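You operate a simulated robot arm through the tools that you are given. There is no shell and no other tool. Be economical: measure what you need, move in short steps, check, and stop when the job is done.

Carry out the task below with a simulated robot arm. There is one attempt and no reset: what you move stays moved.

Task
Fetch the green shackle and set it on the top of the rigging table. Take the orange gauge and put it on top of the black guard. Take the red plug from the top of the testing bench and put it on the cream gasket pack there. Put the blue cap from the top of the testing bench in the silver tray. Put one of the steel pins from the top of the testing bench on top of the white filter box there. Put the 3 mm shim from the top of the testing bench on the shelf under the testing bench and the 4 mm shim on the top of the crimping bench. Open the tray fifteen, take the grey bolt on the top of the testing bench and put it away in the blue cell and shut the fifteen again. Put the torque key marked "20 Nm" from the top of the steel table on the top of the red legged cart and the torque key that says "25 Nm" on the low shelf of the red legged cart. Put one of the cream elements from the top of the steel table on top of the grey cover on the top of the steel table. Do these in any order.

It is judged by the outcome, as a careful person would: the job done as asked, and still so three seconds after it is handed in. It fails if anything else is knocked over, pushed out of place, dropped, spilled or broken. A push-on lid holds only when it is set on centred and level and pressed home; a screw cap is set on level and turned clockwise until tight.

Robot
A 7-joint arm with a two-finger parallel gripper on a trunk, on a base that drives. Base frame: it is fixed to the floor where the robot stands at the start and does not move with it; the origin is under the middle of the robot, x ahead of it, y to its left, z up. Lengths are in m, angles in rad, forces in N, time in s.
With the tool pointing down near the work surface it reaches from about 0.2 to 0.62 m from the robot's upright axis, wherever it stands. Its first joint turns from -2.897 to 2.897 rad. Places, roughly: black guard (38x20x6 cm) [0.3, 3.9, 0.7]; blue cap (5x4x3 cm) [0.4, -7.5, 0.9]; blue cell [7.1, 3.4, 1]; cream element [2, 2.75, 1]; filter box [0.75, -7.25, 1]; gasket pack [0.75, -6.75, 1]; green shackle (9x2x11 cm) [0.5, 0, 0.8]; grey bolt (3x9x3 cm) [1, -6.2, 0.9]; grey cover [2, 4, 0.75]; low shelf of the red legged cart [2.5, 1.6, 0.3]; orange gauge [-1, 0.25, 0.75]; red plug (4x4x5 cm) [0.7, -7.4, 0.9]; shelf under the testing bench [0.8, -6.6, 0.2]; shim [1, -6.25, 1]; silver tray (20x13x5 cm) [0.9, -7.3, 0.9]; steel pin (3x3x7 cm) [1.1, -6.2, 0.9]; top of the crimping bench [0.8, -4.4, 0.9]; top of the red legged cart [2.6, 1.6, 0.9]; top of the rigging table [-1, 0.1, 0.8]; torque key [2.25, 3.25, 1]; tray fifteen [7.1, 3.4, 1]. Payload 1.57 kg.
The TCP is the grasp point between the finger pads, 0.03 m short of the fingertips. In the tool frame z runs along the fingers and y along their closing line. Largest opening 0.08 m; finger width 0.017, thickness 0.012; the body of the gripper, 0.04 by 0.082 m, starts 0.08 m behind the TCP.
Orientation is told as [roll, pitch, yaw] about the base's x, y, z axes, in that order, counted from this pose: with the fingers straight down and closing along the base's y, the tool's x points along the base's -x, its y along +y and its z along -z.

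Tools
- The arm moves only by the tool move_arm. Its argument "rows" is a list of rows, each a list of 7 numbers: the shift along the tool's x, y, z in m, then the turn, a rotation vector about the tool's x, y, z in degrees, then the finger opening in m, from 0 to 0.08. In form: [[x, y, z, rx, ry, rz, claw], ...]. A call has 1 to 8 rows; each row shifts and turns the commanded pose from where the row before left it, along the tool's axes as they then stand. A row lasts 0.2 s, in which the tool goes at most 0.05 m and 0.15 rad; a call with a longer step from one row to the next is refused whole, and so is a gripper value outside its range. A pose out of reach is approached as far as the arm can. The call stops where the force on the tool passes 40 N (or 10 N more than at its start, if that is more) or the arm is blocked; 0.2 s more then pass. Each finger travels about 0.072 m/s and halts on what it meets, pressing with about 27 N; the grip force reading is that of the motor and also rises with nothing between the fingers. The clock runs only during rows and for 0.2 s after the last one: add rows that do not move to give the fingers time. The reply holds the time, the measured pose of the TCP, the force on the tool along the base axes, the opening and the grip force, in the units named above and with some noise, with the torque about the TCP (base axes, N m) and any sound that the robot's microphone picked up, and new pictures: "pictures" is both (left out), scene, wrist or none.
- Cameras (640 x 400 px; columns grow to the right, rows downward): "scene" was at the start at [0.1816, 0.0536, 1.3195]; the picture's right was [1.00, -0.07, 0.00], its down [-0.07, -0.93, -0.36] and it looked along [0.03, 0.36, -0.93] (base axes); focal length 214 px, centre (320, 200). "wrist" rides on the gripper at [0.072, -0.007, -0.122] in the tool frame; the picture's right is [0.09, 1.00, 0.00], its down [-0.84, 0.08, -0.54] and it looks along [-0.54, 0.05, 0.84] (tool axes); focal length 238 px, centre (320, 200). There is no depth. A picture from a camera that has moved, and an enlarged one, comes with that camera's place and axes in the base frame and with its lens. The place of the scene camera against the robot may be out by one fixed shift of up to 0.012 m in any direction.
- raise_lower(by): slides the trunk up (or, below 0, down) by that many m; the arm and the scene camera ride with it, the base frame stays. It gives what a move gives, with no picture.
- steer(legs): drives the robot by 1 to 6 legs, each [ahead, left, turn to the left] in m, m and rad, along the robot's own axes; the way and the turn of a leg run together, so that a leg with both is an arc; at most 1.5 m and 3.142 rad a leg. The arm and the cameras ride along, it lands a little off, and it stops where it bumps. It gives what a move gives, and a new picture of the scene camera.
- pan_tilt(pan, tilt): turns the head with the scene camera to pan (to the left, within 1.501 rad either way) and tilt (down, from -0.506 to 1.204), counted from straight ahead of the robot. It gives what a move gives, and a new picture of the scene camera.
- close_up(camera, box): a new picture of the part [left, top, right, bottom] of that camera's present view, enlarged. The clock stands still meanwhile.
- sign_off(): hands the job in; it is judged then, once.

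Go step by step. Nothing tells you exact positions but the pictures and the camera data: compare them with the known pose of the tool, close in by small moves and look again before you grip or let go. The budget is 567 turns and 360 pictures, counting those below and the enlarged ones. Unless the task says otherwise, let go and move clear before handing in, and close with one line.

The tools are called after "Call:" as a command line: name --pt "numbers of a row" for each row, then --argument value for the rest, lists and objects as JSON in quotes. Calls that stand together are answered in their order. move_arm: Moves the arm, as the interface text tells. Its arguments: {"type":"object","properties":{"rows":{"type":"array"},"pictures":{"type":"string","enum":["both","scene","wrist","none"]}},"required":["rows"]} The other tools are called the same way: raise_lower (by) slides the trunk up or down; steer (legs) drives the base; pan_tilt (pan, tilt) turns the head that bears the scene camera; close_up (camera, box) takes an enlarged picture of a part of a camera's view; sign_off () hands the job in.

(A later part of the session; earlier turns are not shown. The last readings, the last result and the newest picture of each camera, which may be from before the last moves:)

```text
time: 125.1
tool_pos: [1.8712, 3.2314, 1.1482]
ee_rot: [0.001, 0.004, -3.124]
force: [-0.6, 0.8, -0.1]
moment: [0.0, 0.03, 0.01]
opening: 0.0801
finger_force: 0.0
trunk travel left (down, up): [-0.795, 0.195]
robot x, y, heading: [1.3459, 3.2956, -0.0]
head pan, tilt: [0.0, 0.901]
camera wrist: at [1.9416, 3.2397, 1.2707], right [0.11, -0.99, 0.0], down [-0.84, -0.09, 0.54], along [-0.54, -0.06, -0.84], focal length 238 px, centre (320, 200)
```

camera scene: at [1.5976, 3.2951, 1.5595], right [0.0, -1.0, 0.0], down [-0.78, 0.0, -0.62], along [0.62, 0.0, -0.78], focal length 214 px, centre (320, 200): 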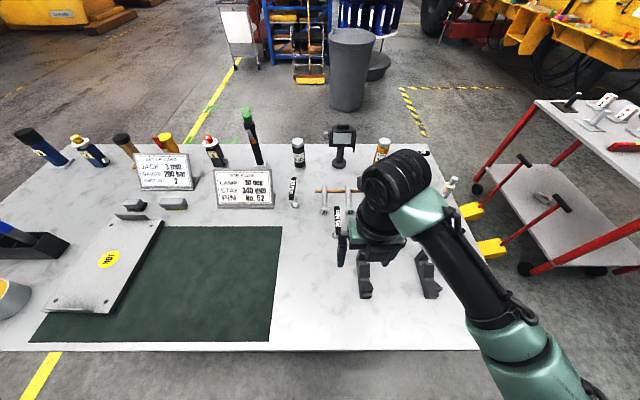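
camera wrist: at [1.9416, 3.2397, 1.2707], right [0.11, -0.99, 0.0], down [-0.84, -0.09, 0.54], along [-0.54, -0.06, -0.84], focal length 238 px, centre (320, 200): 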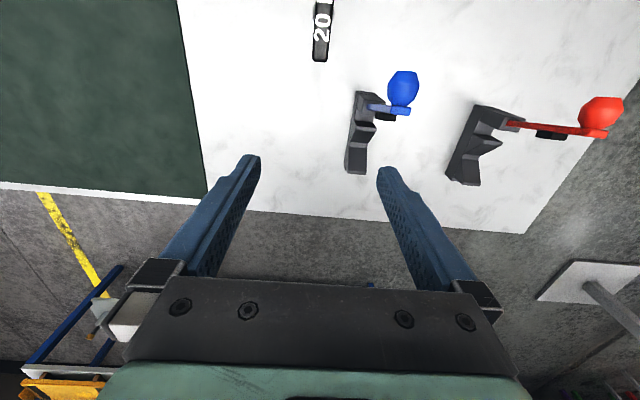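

Call:
move_arm --pt "0.035 -0.002 0.015 0 0 0 0.08" --pt "0.035 -0.002 0.015 0 0 0 0.08" --pt "0.034 -0.003 0.02 0 0 0 0.08"

```text
time: 125.9
tool_pos: [1.9749, 3.2401, 1.0979]
ee_rot: [0.003, 0.006, -3.123]
force: [0.5, -0.6, 0.2]
moment: [0.01, -0.03, -0.01]
opening: 0.08
finger_force: 0.1
trunk travel left (down, up): [-0.795, 0.195]
robot x, y, heading: [1.3468, 3.2984, -0.004]
head pan, tilt: [0.0, 0.901]
camera scene: at [1.599, 3.296, 1.5591], right [0.0, -1.0, 0.0], down [-0.78, 0.0, -0.62], along [0.62, 0.0, -0.78], focal length 214 px, centre (320, 200)
camera wrist: at [2.0454, 3.2491, 1.2212], right [0.11, -0.99, 0.0], down [-0.84, -0.09, 0.54], along [-0.53, -0.06, -0.84], focal length 238 px, centre (320, 200)
```

scene: 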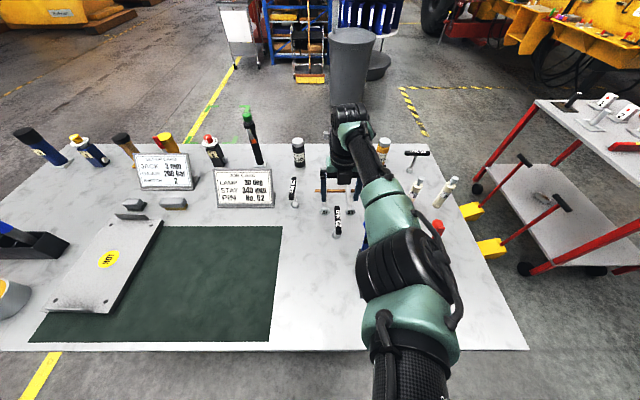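
wrist: 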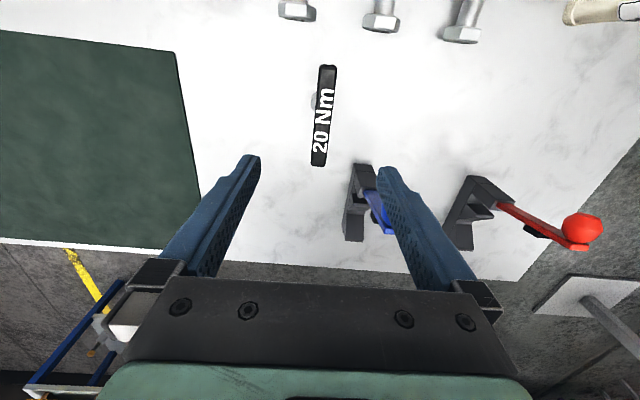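

Call:
move_arm --pt "0.013 0 0.03 0 0 0 0.06" --pt "0 0 0.04 0 0 0 0.05" --pt "0 0 0.035 0 0 0 0.05"

```text
time: 126.7
tool_pos: [1.9675, 3.2355, 0.9958]
ee_rot: [0.001, 0.009, -3.125]
force: [-0.7, -0.1, 0.1]
moment: [0.0, -0.01, 0.04]
opening: 0.05
finger_force: 0.0
out of reach, approached as far as the arm can: row 1, 2, 3
trunk travel left (down, up): [-0.795, 0.195]
robot x, y, heading: [1.3497, 3.2993, -0.002]
head pan, tilt: [0.0, 0.901]
camera scene: at [1.5984, 3.2954, 1.5593], right [0.0, -1.0, 0.0], down [-0.78, 0.0, -0.62], along [0.62, 0.0, -0.78], focal length 214 px, centre (320, 200)
camera wrist: at [2.0359, 3.2439, 1.1185], right [0.11, -0.99, 0.0], down [-0.84, -0.09, 0.54], along [-0.53, -0.06, -0.84], focal length 238 px, centre (320, 200)
```

scene: 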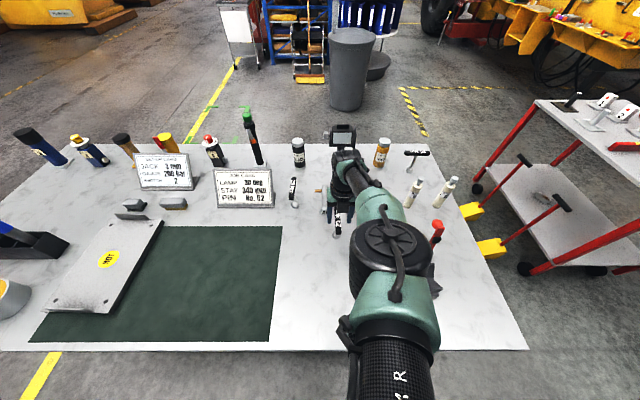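
wrist: 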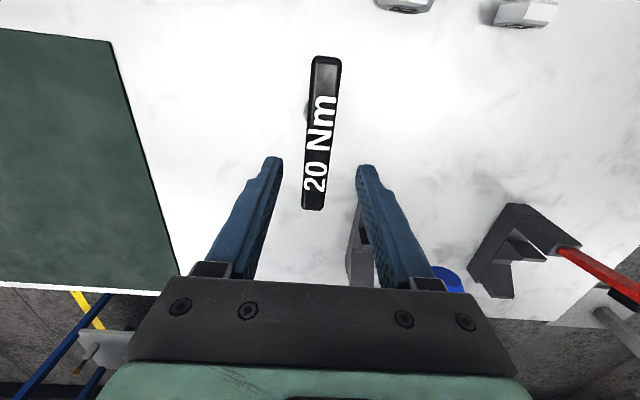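

Call:
move_arm --pt "0 0 -0.035 0 0 0 0.05" --pictures "none"

Call:
steer --legs '[[0.03, 0, 0]]'

Call:
move_arm --pt "0 0 0.02 0 0 0 0.05" --pictures "wrist"

```text
time: 127.1
tool_pos: [1.9642, 3.2343, 1.0309]
ee_rot: [0.002, 0.004, -3.125]
force: [0.4, 0.3, 0.1]
moment: [0.0, -0.02, 0.01]
opening: 0.0499
finger_force: 0.2
trunk travel left (down, up): [-0.795, 0.195]
robot x, y, heading: [1.3465, 3.301, -0.001]
head pan, tilt: [0.0, 0.901]
```

```text
time: 128.0
tool_pos: [1.9939, 3.2357, 1.0324]
ee_rot: [0.002, 0.004, -3.125]
force: [-0.5, 0.1, 0.4]
moment: [0.02, 0.03, 0.0]
opening: 0.0501
finger_force: 0.0
trunk travel left (down, up): [-0.795, 0.195]
robot x, y, heading: [1.3761, 3.2982, 0.001]
head pan, tilt: [0.0, 0.901]
camera scene: at [1.6271, 3.295, 1.5595], right [0.0, -1.0, 0.0], down [-0.78, 0.0, -0.62], along [0.62, 0.0, -0.78], focal length 214 px, centre (320, 200)
```

scene: 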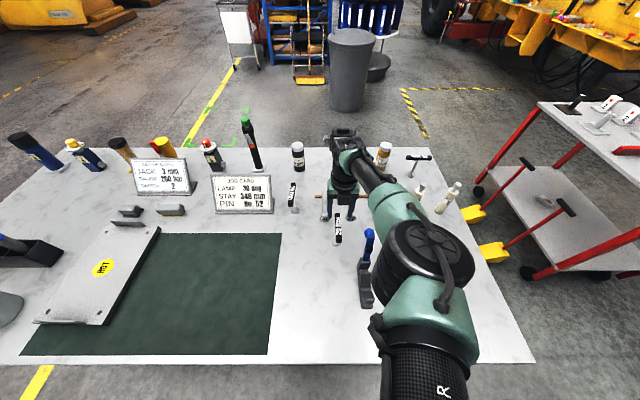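

```text
time: 128.4
tool_pos: [1.9917, 3.2358, 1.0094]
ee_rot: [0.003, 0.006, -3.123]
force: [-0.7, 0.5, 0.5]
moment: [0.0, 0.01, 0.0]
opening: 0.0502
finger_force: 0.0
trunk travel left (down, up): [-0.795, 0.195]
robot x, y, heading: [1.3763, 3.2976, -0.001]
head pan, tilt: [0.0, 0.901]
camera wrist: at [2.0632, 3.2438, 1.1336], right [0.11, -0.99, 0.0], down [-0.84, -0.09, 0.54], along [-0.53, -0.06, -0.84], focal length 238 px, centre (320, 200)
```

wrist: 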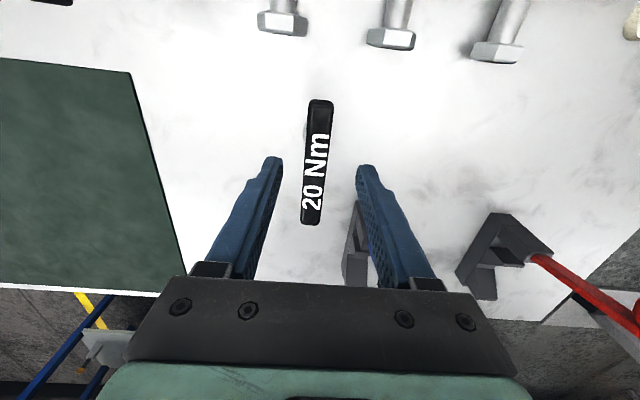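

Call:
move_arm --pt "0.003 -0.003 0.018 0 0 0 0.05" --pt "0 0 0.018 0 0 0 0.05" --pt "0 0 0 0 0 0 0.02" --pt "0 0 0 0 0 0 0" --pt "0 0 0 0 0 0 0" --pictures "wrist"

```text
time: 129.6
tool_pos: [1.9899, 3.238, 0.9776]
ee_rot: [0.002, 0.008, -3.128]
force: [0.9, -0.6, -0.2]
moment: [-0.02, -0.12, 0.02]
opening: 0.0177
finger_force: 26.8
out of reach, approached as far as the arm can: row 2
trunk travel left (down, up): [-0.795, 0.195]
robot x, y, heading: [1.3745, 3.2986, -0.0]
head pan, tilt: [0.0, 0.901]
camera wrist: at [2.0598, 3.2463, 1.0999], right [0.11, -0.99, 0.0], down [-0.84, -0.09, 0.54], along [-0.53, -0.06, -0.84], focal length 238 px, centre (320, 200)
```

wrist: 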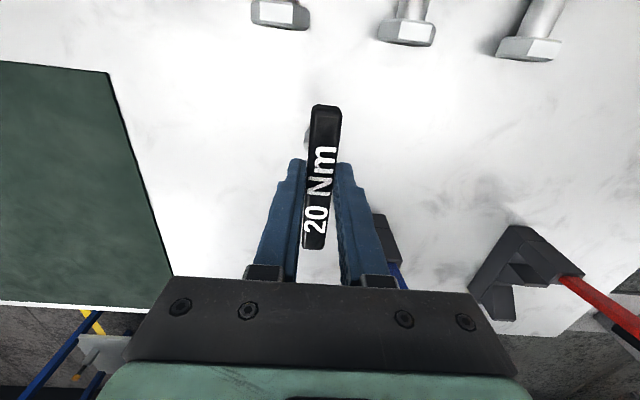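

Call:
move_arm --pt "0 0 -0.01 0 0 0 0" --pt "0 0 -0.03 0 0 0 0" --pt "-0.01 0 -0.045 0 0 0 0" --pt "-0.01 0 -0.045 0 0 0 0" --pt "-0.03 0 -0.035 0 0 0 0" --pt "-0.04 0 -0.02 0 0 0 0"

```text
time: 131.0
tool_pos: [1.8978, 3.2348, 1.1623]
ee_rot: [0.004, 0.005, -3.127]
force: [-0.3, 0.0, -3.1]
moment: [0.03, -0.01, 0.03]
opening: 0.0179
finger_force: 27.4
trunk travel left (down, up): [-0.795, 0.195]
robot x, y, heading: [1.3755, 3.2955, -0.002]
head pan, tilt: [0.0, 0.901]
camera scene: at [1.6273, 3.2949, 1.5594], right [0.0, -1.0, 0.0], down [-0.78, 0.0, -0.62], along [0.62, 0.0, -0.78], focal length 214 px, centre (320, 200)
camera wrist: at [1.9677, 3.2431, 1.2858], right [0.11, -0.99, 0.0], down [-0.84, -0.09, 0.54], along [-0.54, -0.06, -0.84], focal length 238 px, centre (320, 200)
```

scene: 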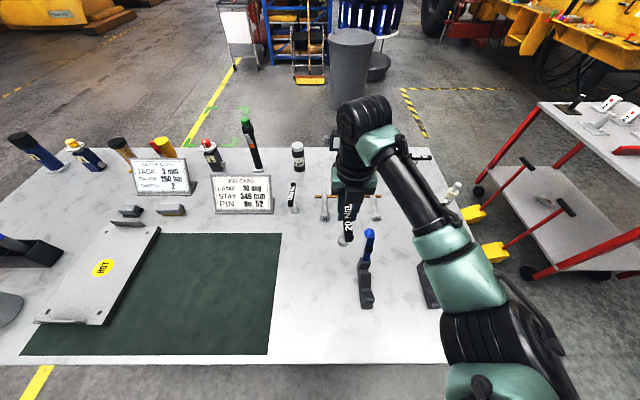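
wrist: 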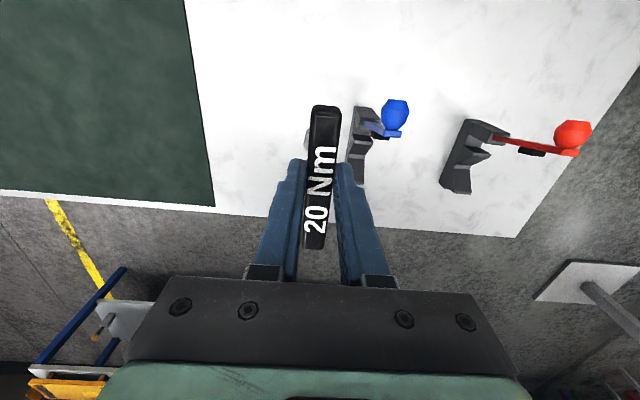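

Call:
raise_lower --by 0.05

Call:
steer --legs '[[-0.45, 0, 0]]'

Call:
move_arm --pt "-0.04 0 0 0 0 0 0" --pt "-0.04 0 0 0 0 0 0" --pt "-0.03 0 0 0 0 0 0" --pictures "none"

Call:
steer --legs '[[0, 0, -1.57], [1.4, 0, 0]]'

```text
time: 131.9
tool_pos: [1.8989, 3.2354, 1.2125]
ee_rot: [0.001, 0.004, -3.123]
force: [0.0, -0.9, -3.4]
moment: [0.0, -0.07, 0.04]
opening: 0.0177
finger_force: 26.5
trunk travel left (down, up): [-0.845, 0.145]
robot x, y, heading: [1.3723, 3.2987, -0.003]
head pan, tilt: [0.0, 0.901]
```

```text
time: 134.6
tool_pos: [1.4583, 3.2347, 1.2112]
ee_rot: [0.001, 0.003, -3.131]
force: [0.8, -0.3, -3.1]
moment: [0.02, -0.03, -0.01]
opening: 0.018
finger_force: 26.9
trunk travel left (down, up): [-0.845, 0.145]
robot x, y, heading: [0.9356, 3.2988, -0.013]
head pan, tilt: [0.0, 0.901]
camera scene: at [1.1882, 3.2958, 1.6092], right [-0.01, -1.0, 0.0], down [-0.78, 0.01, -0.62], along [0.62, -0.01, -0.78], focal length 214 px, centre (320, 200)
```

scene: 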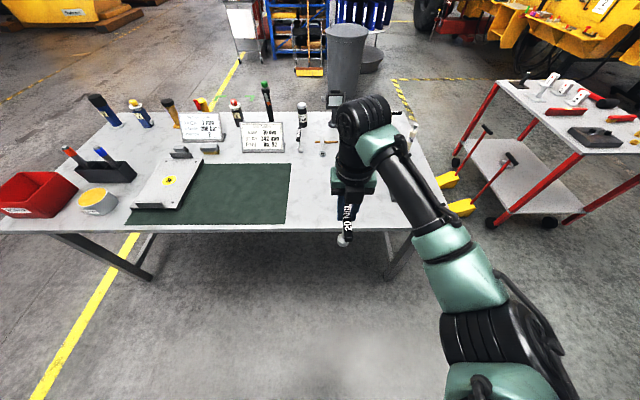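

```text
time: 135.4
tool_pos: [1.3475, 3.2356, 1.2134]
ee_rot: [0.002, 0.005, -3.13]
force: [-0.3, -0.6, -3.1]
moment: [0.0, -0.01, -0.06]
opening: 0.0177
finger_force: 27.0
trunk travel left (down, up): [-0.845, 0.145]
robot x, y, heading: [0.9343, 3.3016, -0.009]
head pan, tilt: [0.0, 0.901]
```

```text
time: 146.3
tool_pos: [0.8609, 1.4682, 1.213]
ee_rot: [0.001, 0.004, 1.586]
force: [-0.6, -0.1, -3.7]
moment: [-0.06, -0.03, -0.02]
opening: 0.0175
finger_force: 27.1
trunk travel left (down, up): [-0.845, 0.145]
robot x, y, heading: [0.9205, 1.8838, -1.574]
head pan, tilt: [0.0, 0.901]
camera scene: at [0.9317, 1.634, 1.6092], right [-1.0, 0.01, 0.0], down [0.0, 0.78, -0.62], along [0.0, -0.62, -0.78], focal length 214 px, centre (320, 200)
```

scene: 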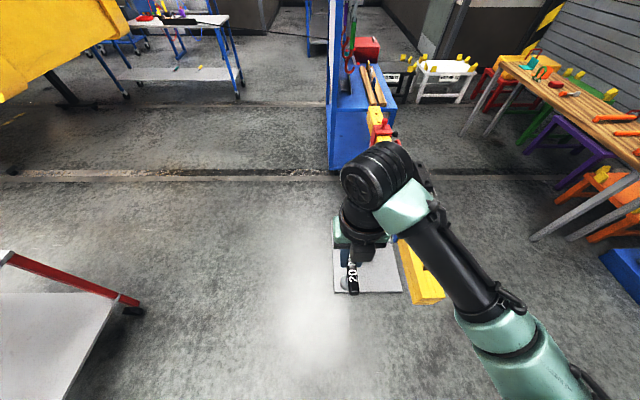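

Call:
steer --legs '[[0, 0.2, 0], [0, 0, 1.57]]'

```text
time: 151.7
tool_pos: [1.5421, 1.815, 1.2129]
ee_rot: [0.001, 0.004, -3.133]
force: [0.7, 0.0, -3.2]
moment: [0.0, -0.04, -0.01]
opening: 0.0177
finger_force: 27.0
trunk travel left (down, up): [-0.845, 0.145]
robot x, y, heading: [1.1288, 1.8801, -0.007]
head pan, tilt: [0.0, 0.901]
camera scene: at [1.3817, 1.8756, 1.6092], right [-0.01, -1.0, 0.0], down [-0.78, 0.01, -0.62], along [0.62, -0.01, -0.78], focal length 214 px, centre (320, 200)
```

scene: 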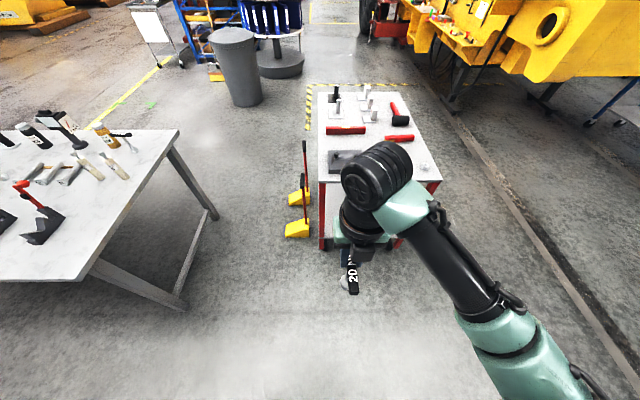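

Call:
steer --legs '[[0.25, -0.28, 0]]'

Call:
close_up --camera "scene" --box '[230, 90, 400, 260]'

```text
time: 154.1
tool_pos: [1.7888, 1.5327, 1.2124]
ee_rot: [0.003, 0.002, -3.134]
force: [0.3, 0.7, -3.3]
moment: [0.03, -0.05, 0.01]
opening: 0.0178
finger_force: 26.9
trunk travel left (down, up): [-0.845, 0.145]
robot x, y, heading: [1.378, 1.6001, -0.014]
head pan, tilt: [0.0, 0.901]
camera scene: at [1.6293, 1.5937, 1.6093], right [-0.01, -1.0, 0.0], down [-0.78, 0.01, -0.62], along [0.62, -0.01, -0.78], focal length 214 px, centre (320, 200)
```

scene: 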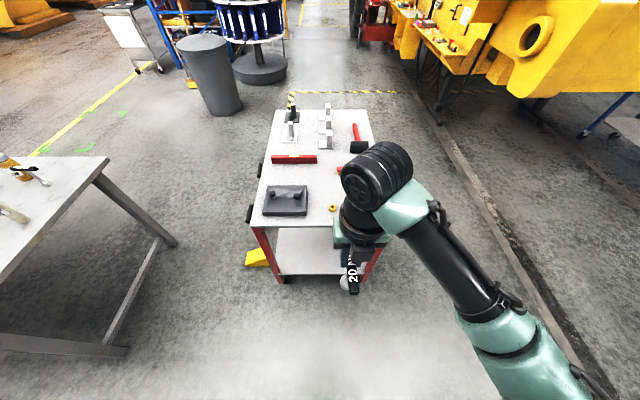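

```text
2.35 times, centred on (315, 175) of scene
camera zoom: at [1.6293, 1.5937, 1.6093], right [-0.01, -1.0, 0.0], down [-0.78, 0.01, -0.62], along [0.62, -0.01, -0.78], focal length 505 px, centre (332, 259)
```

zoom: 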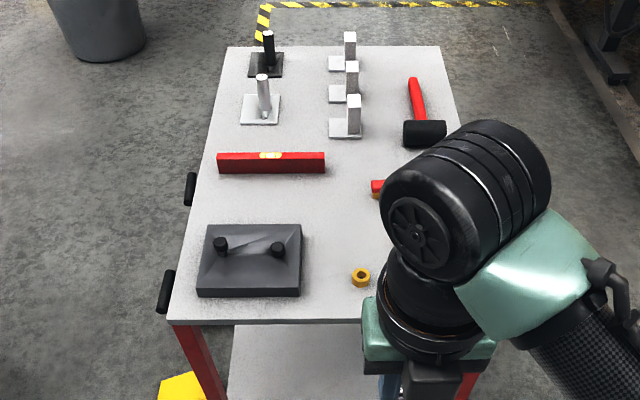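

Call:
steer --legs '[[0.38, 0, 0.014]]'

Call:
move_arm --pt "0.03 -0.008 0 0 0 0 0" --pt "0.035 -0.008 0 0 0 0 0" --pt "0.035 -0.008 0.02 0 0 0 0" --pt "0.03 -0.008 0.03 0 0 0 0"

```text
time: 156.5
tool_pos: [2.1683, 1.5421, 1.2131]
ee_rot: [0.003, 0.003, -3.111]
force: [0.2, 0.3, -3.5]
moment: [0.0, -0.04, 0.03]
opening: 0.018
finger_force: 26.9
trunk travel left (down, up): [-0.845, 0.145]
robot x, y, heading: [1.7537, 1.5986, 0.011]
head pan, tilt: [0.0, 0.901]
camera scene: at [2.0062, 1.5994, 1.6093], right [0.01, -1.0, 0.0], down [-0.78, -0.01, -0.62], along [0.62, 0.01, -0.78], focal length 214 px, centre (320, 200)
```

scene: 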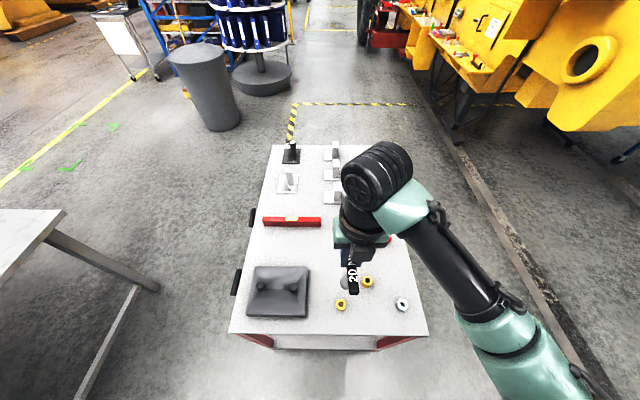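

```text
time: 157.5
tool_pos: [2.2963, 1.578, 1.1621]
ee_rot: [0.001, 0.003, -3.11]
force: [0.5, 0.1, -3.1]
moment: [-0.03, -0.01, 0.02]
opening: 0.0176
finger_force: 26.9
trunk travel left (down, up): [-0.845, 0.145]
robot x, y, heading: [1.7494, 1.5998, 0.011]
head pan, tilt: [0.0, 0.901]
camera scene: at [2.0075, 1.6, 1.609], right [0.01, -1.0, 0.0], down [-0.78, -0.01, -0.62], along [0.62, 0.01, -0.78], focal length 214 px, centre (320, 200)
camera wrist: at [2.3669, 1.5878, 1.2846], right [0.12, -0.99, 0.0], down [-0.84, -0.1, 0.54], along [-0.54, -0.07, -0.84], focal length 238 px, centre (320, 200)
```

scene: 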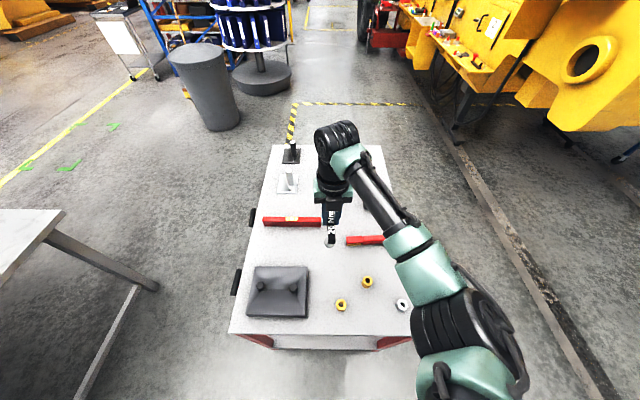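
wrist: 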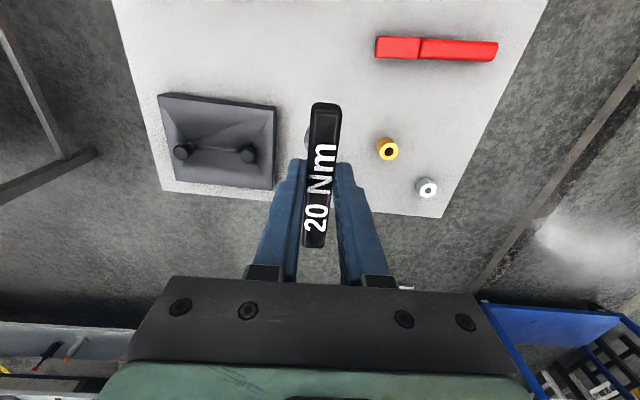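

Call:
move_arm --pt "0.01 0.02 0.04 0 0 0 0" --pt "0.005 0 0.045 0 0 0 0" --pt "0 0 0.045 0 0 0 0" --pt "0 0 0.02 0 0 0 0"

```text
time: 158.5
tool_pos: [2.3141, 1.5595, 1.0129]
ee_rot: [0.003, 0.003, -3.111]
force: [-0.3, -0.8, -2.4]
moment: [0.01, -0.01, 0.01]
opening: 0.0176
finger_force: 27.0
trunk travel left (down, up): [-0.845, 0.145]
robot x, y, heading: [1.7462, 1.5987, 0.012]
head pan, tilt: [0.0, 0.901]
camera scene: at [2.0068, 1.5994, 1.6092], right [0.01, -1.0, 0.0], down [-0.78, -0.01, -0.62], along [0.62, 0.01, -0.78], focal length 214 px, centre (320, 200)
camera wrist: at [2.3845, 1.5688, 1.1348], right [0.12, -0.99, 0.0], down [-0.84, -0.1, 0.54], along [-0.53, -0.07, -0.84], focal length 238 px, centre (320, 200)
```

scene: 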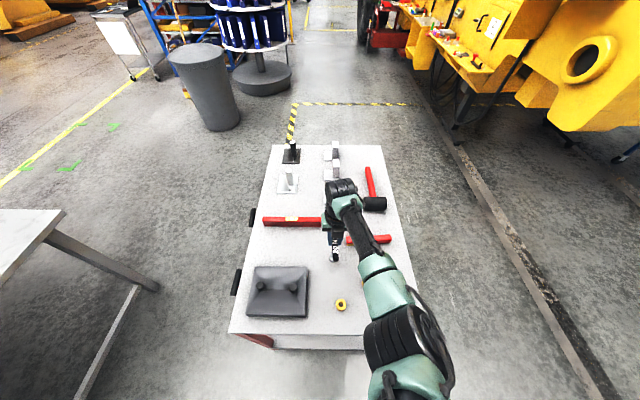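
wrist: 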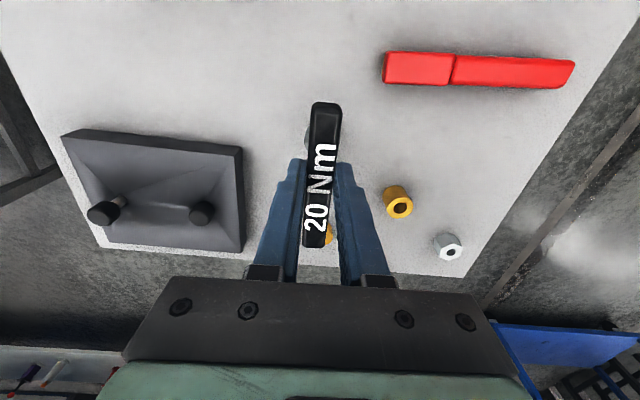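

Call:
move_arm --pt "0 0 0.015 0 0 0 0" --pt "0 0 0.01 0 0 0 0" --pt "0 0 0.004 0 0 0 0" --pictures "none"

```text
time: 159.3
tool_pos: [2.3154, 1.5582, 0.9879]
ee_rot: [0.002, 0.008, -3.11]
force: [-1.7, 1.1, 16.0]
moment: [0.12, 0.53, -0.02]
opening: 0.0177
finger_force: 26.4
trunk travel left (down, up): [-0.845, 0.145]
robot x, y, heading: [1.7529, 1.5985, 0.013]
head pan, tilt: [0.0, 0.901]
```

Call:
move_arm --pt "0 0 0.001 0 0 0 0" --pt "0 0 0 0 0 0 0.025" --pt "0 0 0 0 0 0 0.035" --pt "0 0 0 0 0 0 0.045" --pictures "wrist"

```text
time: 160.3
tool_pos: [2.3126, 1.5598, 0.9824]
ee_rot: [0.001, 0.004, -3.109]
force: [0.1, -1.2, -0.3]
moment: [-0.02, 0.0, 0.0]
opening: 0.0452
finger_force: 0.0
trunk travel left (down, up): [-0.845, 0.145]
robot x, y, heading: [1.7558, 1.6011, 0.014]
head pan, tilt: [0.0, 0.901]
camera wrist: at [2.3843, 1.5677, 1.1057], right [0.12, -0.99, 0.0], down [-0.84, -0.1, 0.54], along [-0.53, -0.07, -0.84], focal length 238 px, centre (320, 200)
```

wrist: 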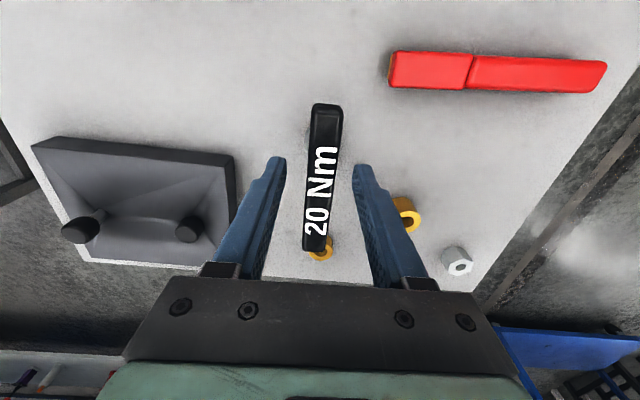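

Call:
move_arm --pt "0 0 -0.02 0 0 0 0.05" --pt "0 0 -0.04 0 0 0 0.05" --pt "0 0 -0.05 0 0 0 0.08" --pt "0 0 -0.05 0 0 0 0.08" --pt "-0.03 0 -0.03 0 0 0 0.08" --pt "-0.045 0 -0.01 0 0 0 0.08" --pt "-0.045 0 0 0 0 0 0.08" --pictures "scene"

```text
time: 161.9
tool_pos: [2.1901, 1.5542, 1.1822]
ee_rot: [0.003, 0.004, -3.111]
force: [0.2, 0.4, 0.5]
moment: [-0.01, -0.02, 0.0]
opening: 0.0803
finger_force: 0.2
trunk travel left (down, up): [-0.845, 0.145]
robot x, y, heading: [1.7523, 1.5989, 0.016]
head pan, tilt: [0.0, 0.901]
camera scene: at [2.005, 1.5994, 1.6095], right [0.01, -1.0, 0.0], down [-0.78, -0.01, -0.62], along [0.62, 0.01, -0.78], focal length 214 px, centre (320, 200)
```

scene: 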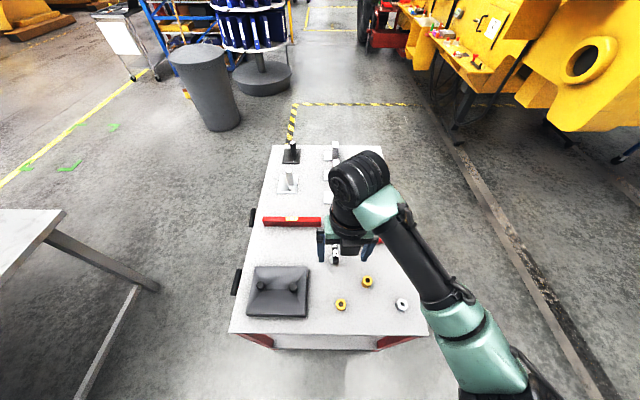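

Call:
steer --legs '[[-0.5, 0, 0]]'

Call:
close_up --camera "scene" --box '[200, 100, 440, 270]'

```text
time: 164.8
tool_pos: [1.7003, 1.5483, 1.1821]
ee_rot: [0.002, 0.004, -3.112]
force: [0.8, -0.8, -0.4]
moment: [0.01, -0.02, -0.01]
opening: 0.0798
finger_force: 0.0
trunk travel left (down, up): [-0.845, 0.145]
robot x, y, heading: [1.2625, 1.5916, 0.01]
head pan, tilt: [0.0, 0.901]
camera scene: at [1.5154, 1.5935, 1.6093], right [0.01, -1.0, 0.0], down [-0.78, -0.01, -0.62], along [0.62, 0.01, -0.78], focal length 214 px, centre (320, 200)
```

scene: 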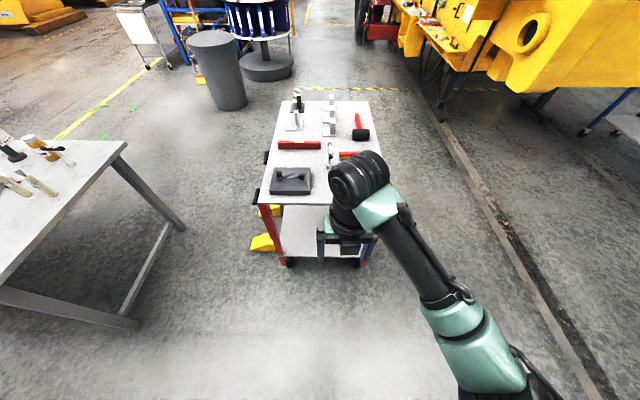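

```text
2.35 times, centred on (320, 185) of scene
camera zoom: at [1.5154, 1.5935, 1.6093], right [0.01, -1.0, 0.0], down [-0.78, -0.01, -0.62], along [0.62, 0.01, -0.78], focal length 505 px, centre (320, 235)
```

zoom: 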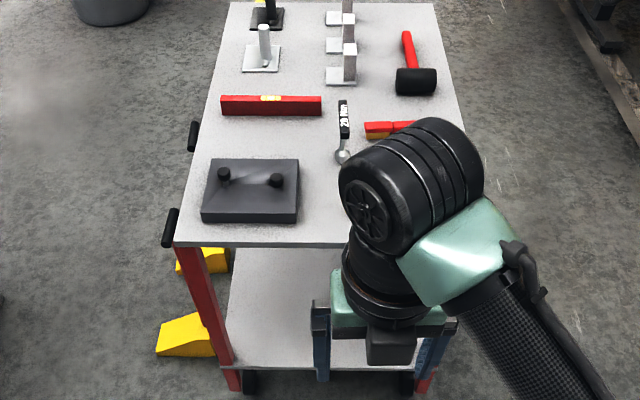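

Call:
steer --legs '[[0, 0, 1.56], [0.62, 0, 0], [0, -0.9, 0]]'

```text
time: 176.0
tool_pos: [2.1473, 2.6721, 1.1817]
ee_rot: [0.0, 0.004, -1.543]
force: [1.0, 0.6, -0.2]
moment: [0.03, 0.06, -0.01]
opening: 0.0799
finger_force: 0.1
trunk travel left (down, up): [-0.845, 0.145]
robot x, y, heading: [2.0963, 2.2342, 1.583]
head pan, tilt: [0.0, 0.901]
stopped in leg 3: the robot was blocked; the commanded pose is now the measured one
camera scene: at [2.1081, 2.4766, 1.6093], right [1.0, 0.01, 0.0], down [0.0, -0.78, -0.62], along [-0.01, 0.62, -0.78], focal length 214 px, centre (320, 200)
```

scene: 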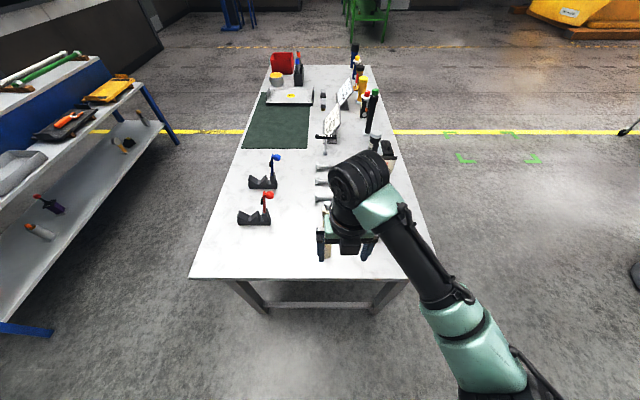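

Call:
pan_tilt --pan -1.4 --tilt 1.0

```text
time: 177.5
tool_pos: [2.1441, 2.6706, 1.183]
ee_rot: [0.0, 0.002, -1.544]
force: [0.0, -0.8, 0.4]
moment: [0.04, 0.04, 0.01]
opening: 0.0799
finger_force: 0.0
trunk travel left (down, up): [-0.845, 0.145]
robot x, y, heading: [2.099, 2.232, 1.572]
head pan, tilt: [-1.4, 1.0]
camera scene: at [2.1732, 2.4135, 1.6021], right [0.18, -0.98, 0.0], down [-0.83, -0.15, -0.54], along [0.53, 0.1, -0.84], focal length 214 px, centre (320, 200)
```

scene: 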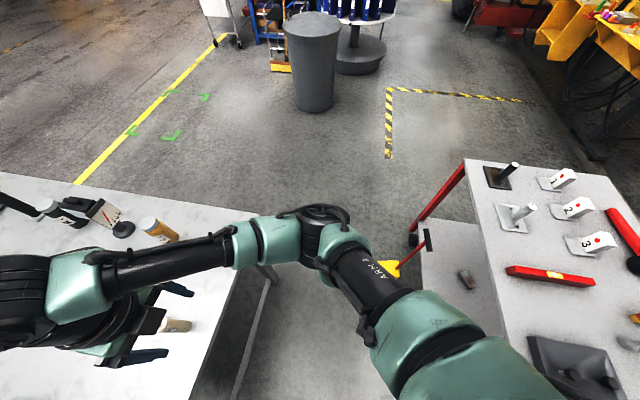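

Call:
steer --legs '[[0, 0.08, 0], [0.24, 0, 0], [0, -0.15, 0]]'

```text
time: 180.9
tool_pos: [2.2067, 2.9119, 1.1831]
ee_rot: [0.002, 0.003, -1.542]
force: [0.4, 0.6, 0.1]
moment: [0.02, 0.01, 0.01]
opening: 0.08
finger_force: 0.0
trunk travel left (down, up): [-0.845, 0.145]
robot x, y, heading: [2.161, 2.4736, 1.575]
head pan, tilt: [-1.4, 1.0]
camera scene: at [2.2353, 2.6536, 1.6021], right [0.18, -0.98, 0.0], down [-0.83, -0.15, -0.54], along [0.53, 0.1, -0.84], focal length 214 px, centre (320, 200)
```

scene: 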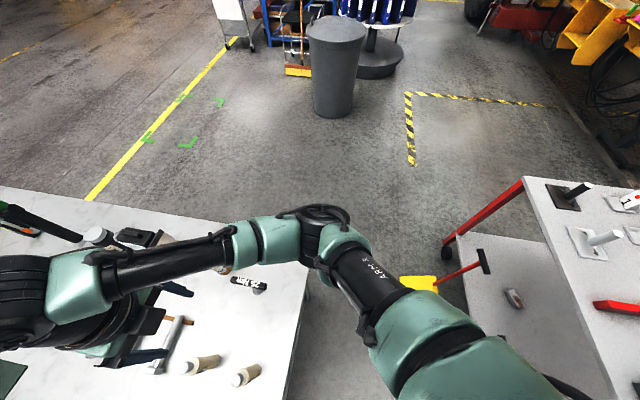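

Call:
pan_tilt --pan 0 --tilt 1.0

Call:
move_arm --pt "0 0 0 0 0 0 0.08" --pictures "wrist"

```text
time: 182.4
tool_pos: [2.2054, 2.9124, 1.182]
ee_rot: [0.001, 0.003, -1.545]
force: [-0.3, -0.4, 1.0]
moment: [0.02, -0.01, 0.02]
opening: 0.08
finger_force: 0.0
trunk travel left (down, up): [-0.845, 0.145]
robot x, y, heading: [2.1624, 2.4727, 1.575]
head pan, tilt: [0.0, 1.0]
camera scene: at [2.167, 2.7112, 1.6021], right [1.0, 0.0, 0.0], down [0.0, -0.84, -0.54], along [0.0, 0.54, -0.84], focal length 214 px, centre (320, 200)
```

scene: 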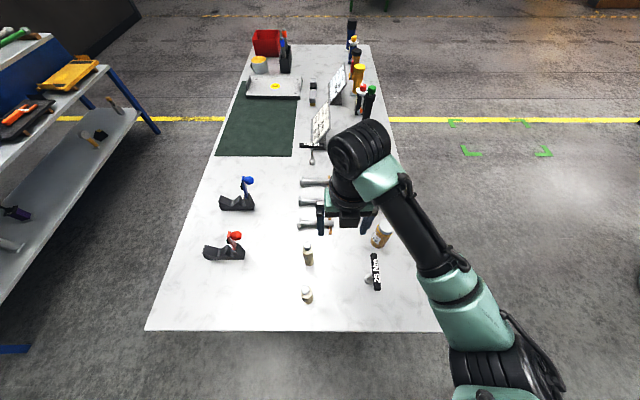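

```text
time: 182.8
tool_pos: [2.2071, 2.9115, 1.1821]
ee_rot: [0.001, 0.003, -1.545]
force: [0.1, 0.3, 0.3]
moment: [-0.02, 0.01, 0.01]
opening: 0.0801
finger_force: 0.1
trunk travel left (down, up): [-0.845, 0.145]
robot x, y, heading: [2.1591, 2.4757, 1.578]
head pan, tilt: [0.0, 1.0]
camera wrist: at [2.1969, 2.9832, 1.3049], right [0.99, 0.12, 0.0], down [0.1, -0.84, 0.54], along [0.07, -0.53, -0.84], focal length 238 px, centre (320, 200)
```

wrist: 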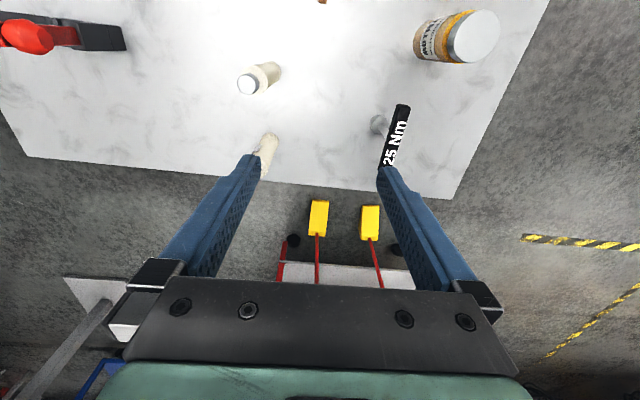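

Call:
move_arm --pt "-0.005 0.035 0 0 0 1.5 0.08" --pt "-0.008 0.035 0.02 0 0 0 0.08" --pt "-0.007 0.0335 0.03 0 0 0 0.08" --pt "0 0 0.045 0 0 0 0.07" --pt "0 0 0.045 0 0 0 0.06" --pictures "wrist"

```text
time: 184.0
tool_pos: [2.3109, 2.892, 1.04]
ee_rot: [0.003, 0.005, -1.572]
force: [0.5, -0.4, 0.0]
moment: [-0.03, 0.0, 0.03]
opening: 0.0598
finger_force: 0.0
trunk travel left (down, up): [-0.845, 0.145]
robot x, y, heading: [2.1628, 2.4736, 1.577]
head pan, tilt: [0.0, 1.0]
camera wrist: at [2.3026, 2.9632, 1.1636], right [1.0, 0.09, 0.0], down [0.08, -0.84, 0.54], along [0.05, -0.54, -0.84], focal length 238 px, centre (320, 200)
```

wrist: 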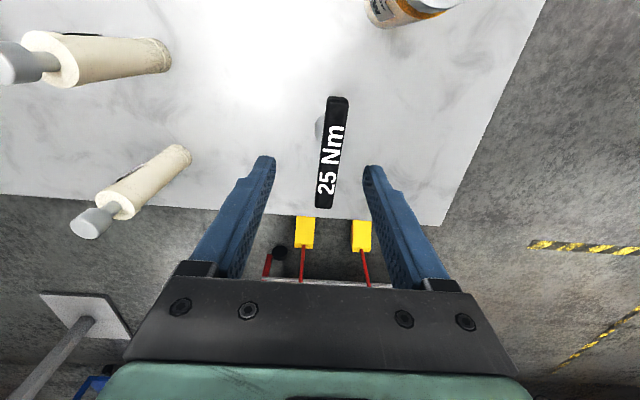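

Call:
move_arm --pt "0.003 0.006 0.03 0 0 0 0.05" --pt "0 0 0.032 0 0 0 0.05" --pt "0 0 0 0 0 0 0.02" --pt "0 0 0 0 0 0 0" --pt "0 0 0 0 0 0 0" --pictures "wrist"

```text
time: 185.2
tool_pos: [2.315, 2.8952, 0.9796]
ee_rot: [0.0, 0.003, -1.571]
force: [0.5, -0.2, -0.1]
moment: [0.05, -0.03, -0.01]
opening: 0.0178
finger_force: 27.6
trunk travel left (down, up): [-0.845, 0.145]
robot x, y, heading: [2.1617, 2.4743, 1.578]
head pan, tilt: [0.0, 1.0]
camera wrist: at [2.3075, 2.9673, 1.1023], right [1.0, 0.09, 0.0], down [0.08, -0.84, 0.54], along [0.05, -0.54, -0.84], focal length 238 px, centre (320, 200)
```

wrist: 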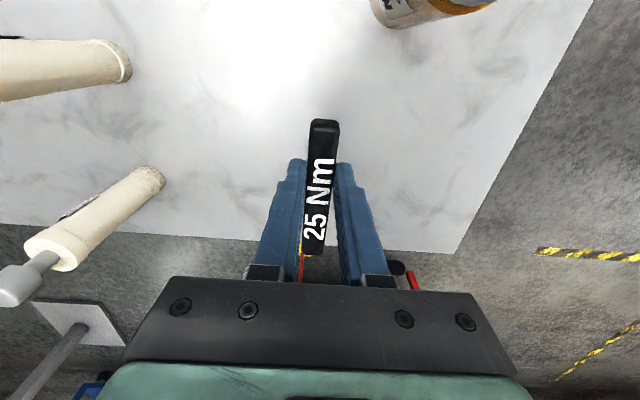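

Call:
move_arm --pt "0 0 -0.01 0 0 0 0" --pt "0 0 -0.03 0 0 0 0" --pt "0 0 -0.045 0 0 0 0" --pt "0 0 -0.045 0 0 0 0" --pt "0 0 -0.045 0 0 0 0" --pt "0 -0.03 -0.025 0 0 0 0" --pictures "none"

Call:
raise_lower --by 0.08

Call:
steer --legs '[[0, 1.0, 0]]'

```text
time: 186.6
tool_pos: [2.2845, 2.898, 1.1791]
ee_rot: [0.001, 0.003, -1.571]
force: [-0.1, -0.4, -3.1]
moment: [0.05, 0.01, -0.01]
opening: 0.0178
finger_force: 26.7
trunk travel left (down, up): [-0.845, 0.145]
robot x, y, heading: [2.1631, 2.4746, 1.576]
head pan, tilt: [0.0, 1.0]
```

```text
time: 187.8
tool_pos: [2.2863, 2.897, 1.2593]
ee_rot: [0.002, 0.004, -1.571]
force: [0.8, -0.2, -3.7]
moment: [0.05, 0.0, 0.0]
opening: 0.0178
finger_force: 27.3
trunk travel left (down, up): [-0.925, 0.065]
robot x, y, heading: [2.161, 2.4739, 1.578]
head pan, tilt: [0.0, 1.0]
```

```text
time: 192.9
tool_pos: [1.3151, 2.8954, 1.2596]
ee_rot: [0.003, 0.004, -1.585]
force: [1.2, 0.1, -3.6]
moment: [0.08, 0.03, 0.01]
opening: 0.0178
finger_force: 26.5
trunk travel left (down, up): [-0.925, 0.065]
robot x, y, heading: [1.1825, 2.4735, 1.561]
head pan, tilt: [0.0, 1.0]
camera scene: at [1.1935, 2.7124, 1.682], right [1.0, -0.01, 0.0], down [-0.01, -0.84, -0.54], along [0.0, 0.54, -0.84], focal length 214 px, centre (320, 200)
```

scene: 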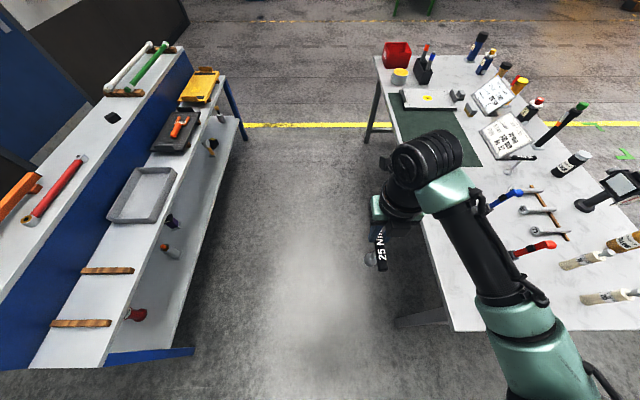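

Call:
steer --legs '[[-0.87, 0, 0], [0, 0, -1.56]]'

Call:
raise_lower --by -0.72

Call:
pan_tilt --pan 0 --tilt 0.5

```text
time: 201.3
tool_pos: [1.5832, 1.4514, 1.2602]
ee_rot: [0.002, 0.004, 3.088]
force: [-0.4, 0.2, -3.3]
moment: [0.0, -0.05, 0.0]
opening: 0.0177
finger_force: 26.5
trunk travel left (down, up): [-0.925, 0.065]
robot x, y, heading: [1.165, 1.6001, -0.049]
head pan, tilt: [0.0, 1.0]
camera scene: at [1.4143, 1.5857, 1.682], right [-0.05, -1.0, 0.0], down [-0.84, 0.04, -0.54], along [0.54, -0.03, -0.84], focal length 214 px, centre (320, 200)
```

scene: 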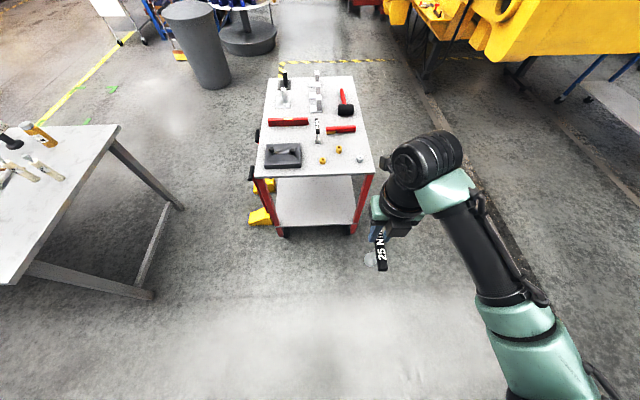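

```text
refused: -0.72 is not a number from -0.4 to 0.4
```

```text
time: 202.3
tool_pos: [1.5831, 1.4518, 1.2604]
ee_rot: [0.003, 0.003, 3.087]
force: [0.5, -0.6, -4.0]
moment: [0.0, -0.07, 0.0]
opening: 0.0179
finger_force: 26.6
trunk travel left (down, up): [-0.925, 0.065]
robot x, y, heading: [1.1665, 1.6003, -0.047]
head pan, tilt: [0.0, 0.499]
camera scene: at [1.4356, 1.5846, 1.723], right [-0.05, -1.0, 0.0], down [-0.48, 0.02, -0.88], along [0.88, -0.04, -0.48], focal length 214 px, centre (320, 200)
```

scene: 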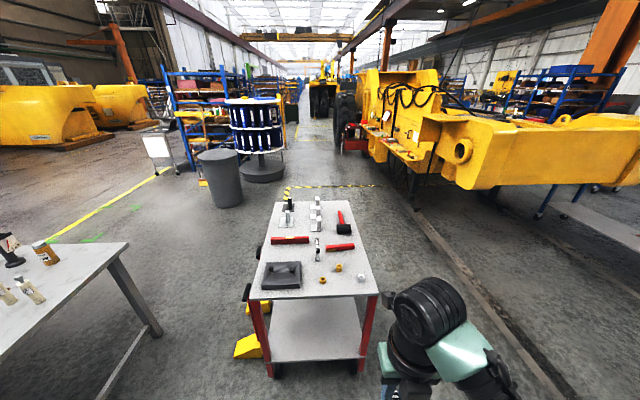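

Call:
steer --legs '[[0, 0.05, 0.047]]'

Call:
raise_lower --by -0.4

Call:
raise_lower --by -0.34

Call:
move_arm --pt "0 -0.035 0 0 0 0 0" --pt "0 -0.035 0 0 0 0 0" --pt "0 -0.03 0 0 0 0 0"

```text
time: 203.2
tool_pos: [1.59, 1.517, 1.2603]
ee_rot: [0.0, 0.003, 3.131]
force: [0.0, -0.9, -2.8]
moment: [0.04, -0.04, 0.01]
opening: 0.0175
finger_force: 27.1
trunk travel left (down, up): [-0.925, 0.065]
robot x, y, heading: [1.1722, 1.6486, -0.002]
head pan, tilt: [0.0, 0.499]
camera scene: at [1.4373, 1.6432, 1.7231], right [0.0, -1.0, 0.0], down [-0.48, 0.0, -0.88], along [0.88, 0.0, -0.48], focal length 214 px, centre (320, 200)
```

scene: 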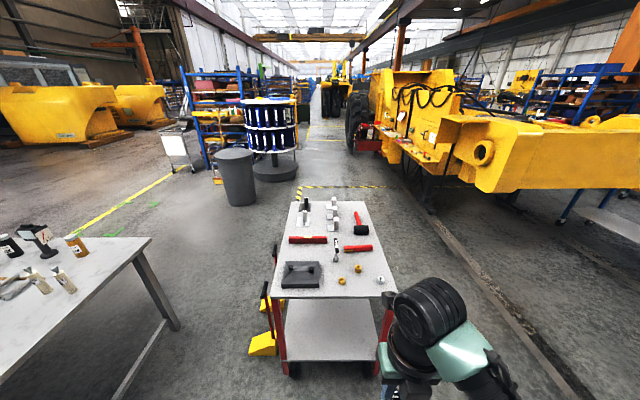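

```text
time: 207.0
tool_pos: [1.5907, 1.5203, 0.8598]
ee_rot: [0.001, 0.002, 3.131]
force: [-0.3, -0.3, -2.3]
moment: [-0.01, -0.06, 0.0]
opening: 0.0177
finger_force: 26.7
trunk travel left (down, up): [-0.525, 0.465]
robot x, y, heading: [1.1641, 1.6477, -0.004]
head pan, tilt: [0.0, 0.499]
```

```text
time: 210.4
tool_pos: [1.5902, 1.5215, 0.5199]
ee_rot: [0.003, 0.003, 3.131]
force: [0.0, -0.6, -2.8]
moment: [0.0, -0.04, 0.04]
opening: 0.0177
finger_force: 27.5
trunk travel left (down, up): [-0.185, 0.805]
robot x, y, heading: [1.1652, 1.6478, -0.002]
head pan, tilt: [0.0, 0.499]
```

```text
time: 211.2
tool_pos: [1.5915, 1.6218, 0.5199]
ee_rot: [0.003, 0.003, 3.13]
force: [0.1, 0.0, -3.8]
moment: [0.02, -0.04, -0.02]
opening: 0.0175
finger_force: 27.0
trunk travel left (down, up): [-0.185, 0.805]
robot x, y, heading: [1.1691, 1.6479, -0.004]
head pan, tilt: [0.0, 0.499]
camera scene: at [1.437, 1.6463, 0.9831], right [0.0, -1.0, 0.0], down [-0.48, 0.0, -0.88], along [0.88, 0.0, -0.48], focal length 214 px, centre (320, 200)
camera wrist: at [1.6614, 1.6282, 0.6424], right [0.08, -1.0, 0.0], down [-0.84, -0.07, 0.54], along [-0.54, -0.05, -0.84], focal length 238 px, centre (320, 200)
```

scene: 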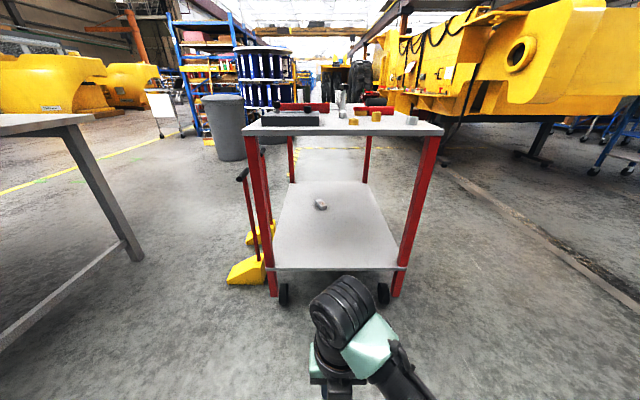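
wrist: 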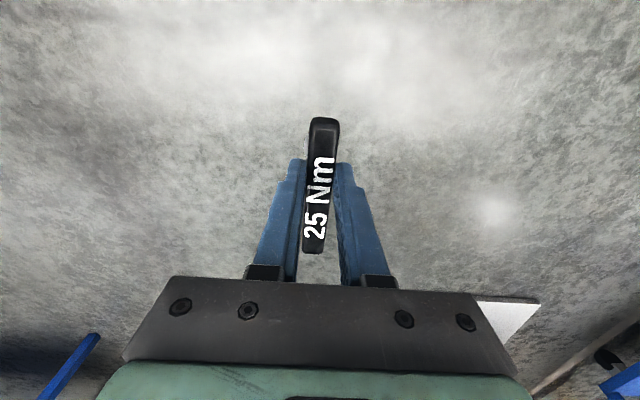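

Call:
raise_lower --by -0.08

Call:
move_arm --pt "0.04 0 0 0 0 0 0" --pt "0.04 0 0 0 0 0 0" --pt "0.03 0 0 0 0 0 0" --pictures "none"

Call:
steer --legs '[[0.3, 0, 0]]'

```text
time: 212.3
tool_pos: [1.5905, 1.6215, 0.4395]
ee_rot: [0.001, 0.002, 3.129]
force: [-0.3, -0.1, -2.7]
moment: [-0.01, -0.05, -0.02]
opening: 0.0175
finger_force: 27.1
trunk travel left (down, up): [-0.105, 0.885]
robot x, y, heading: [1.1698, 1.6502, 0.002]
head pan, tilt: [0.0, 0.499]
```

```text
time: 213.1
tool_pos: [1.6993, 1.6199, 0.4411]
ee_rot: [0.002, 0.002, 3.13]
force: [-0.3, 0.1, -2.9]
moment: [0.01, -0.05, 0.0]
opening: 0.018
finger_force: 26.7
trunk travel left (down, up): [-0.105, 0.885]
robot x, y, heading: [1.1721, 1.6488, -0.003]
head pan, tilt: [0.0, 0.499]
```

```text
time: 215.2
tool_pos: [1.9984, 1.6224, 0.4403]
ee_rot: [0.003, 0.004, 3.136]
force: [-0.6, 0.3, -3.1]
moment: [0.03, -0.07, 0.0]
opening: 0.0176
finger_force: 26.8
trunk travel left (down, up): [-0.105, 0.885]
robot x, y, heading: [1.4666, 1.649, 0.001]
head pan, tilt: [0.0, 0.499]
camera scene: at [1.7361, 1.6472, 0.9031], right [0.0, -1.0, 0.0], down [-0.48, 0.0, -0.88], along [0.88, 0.0, -0.48], focal length 214 px, centre (320, 200)
```

scene: 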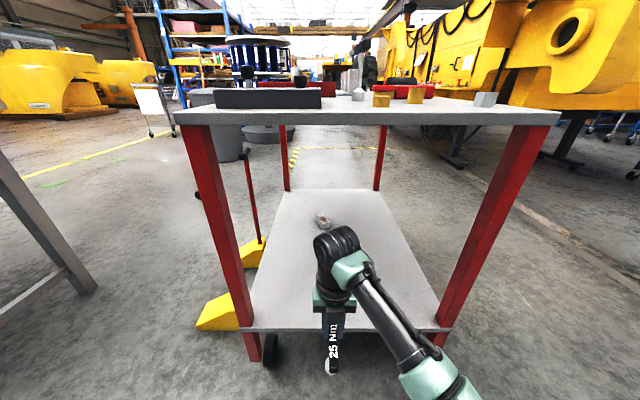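

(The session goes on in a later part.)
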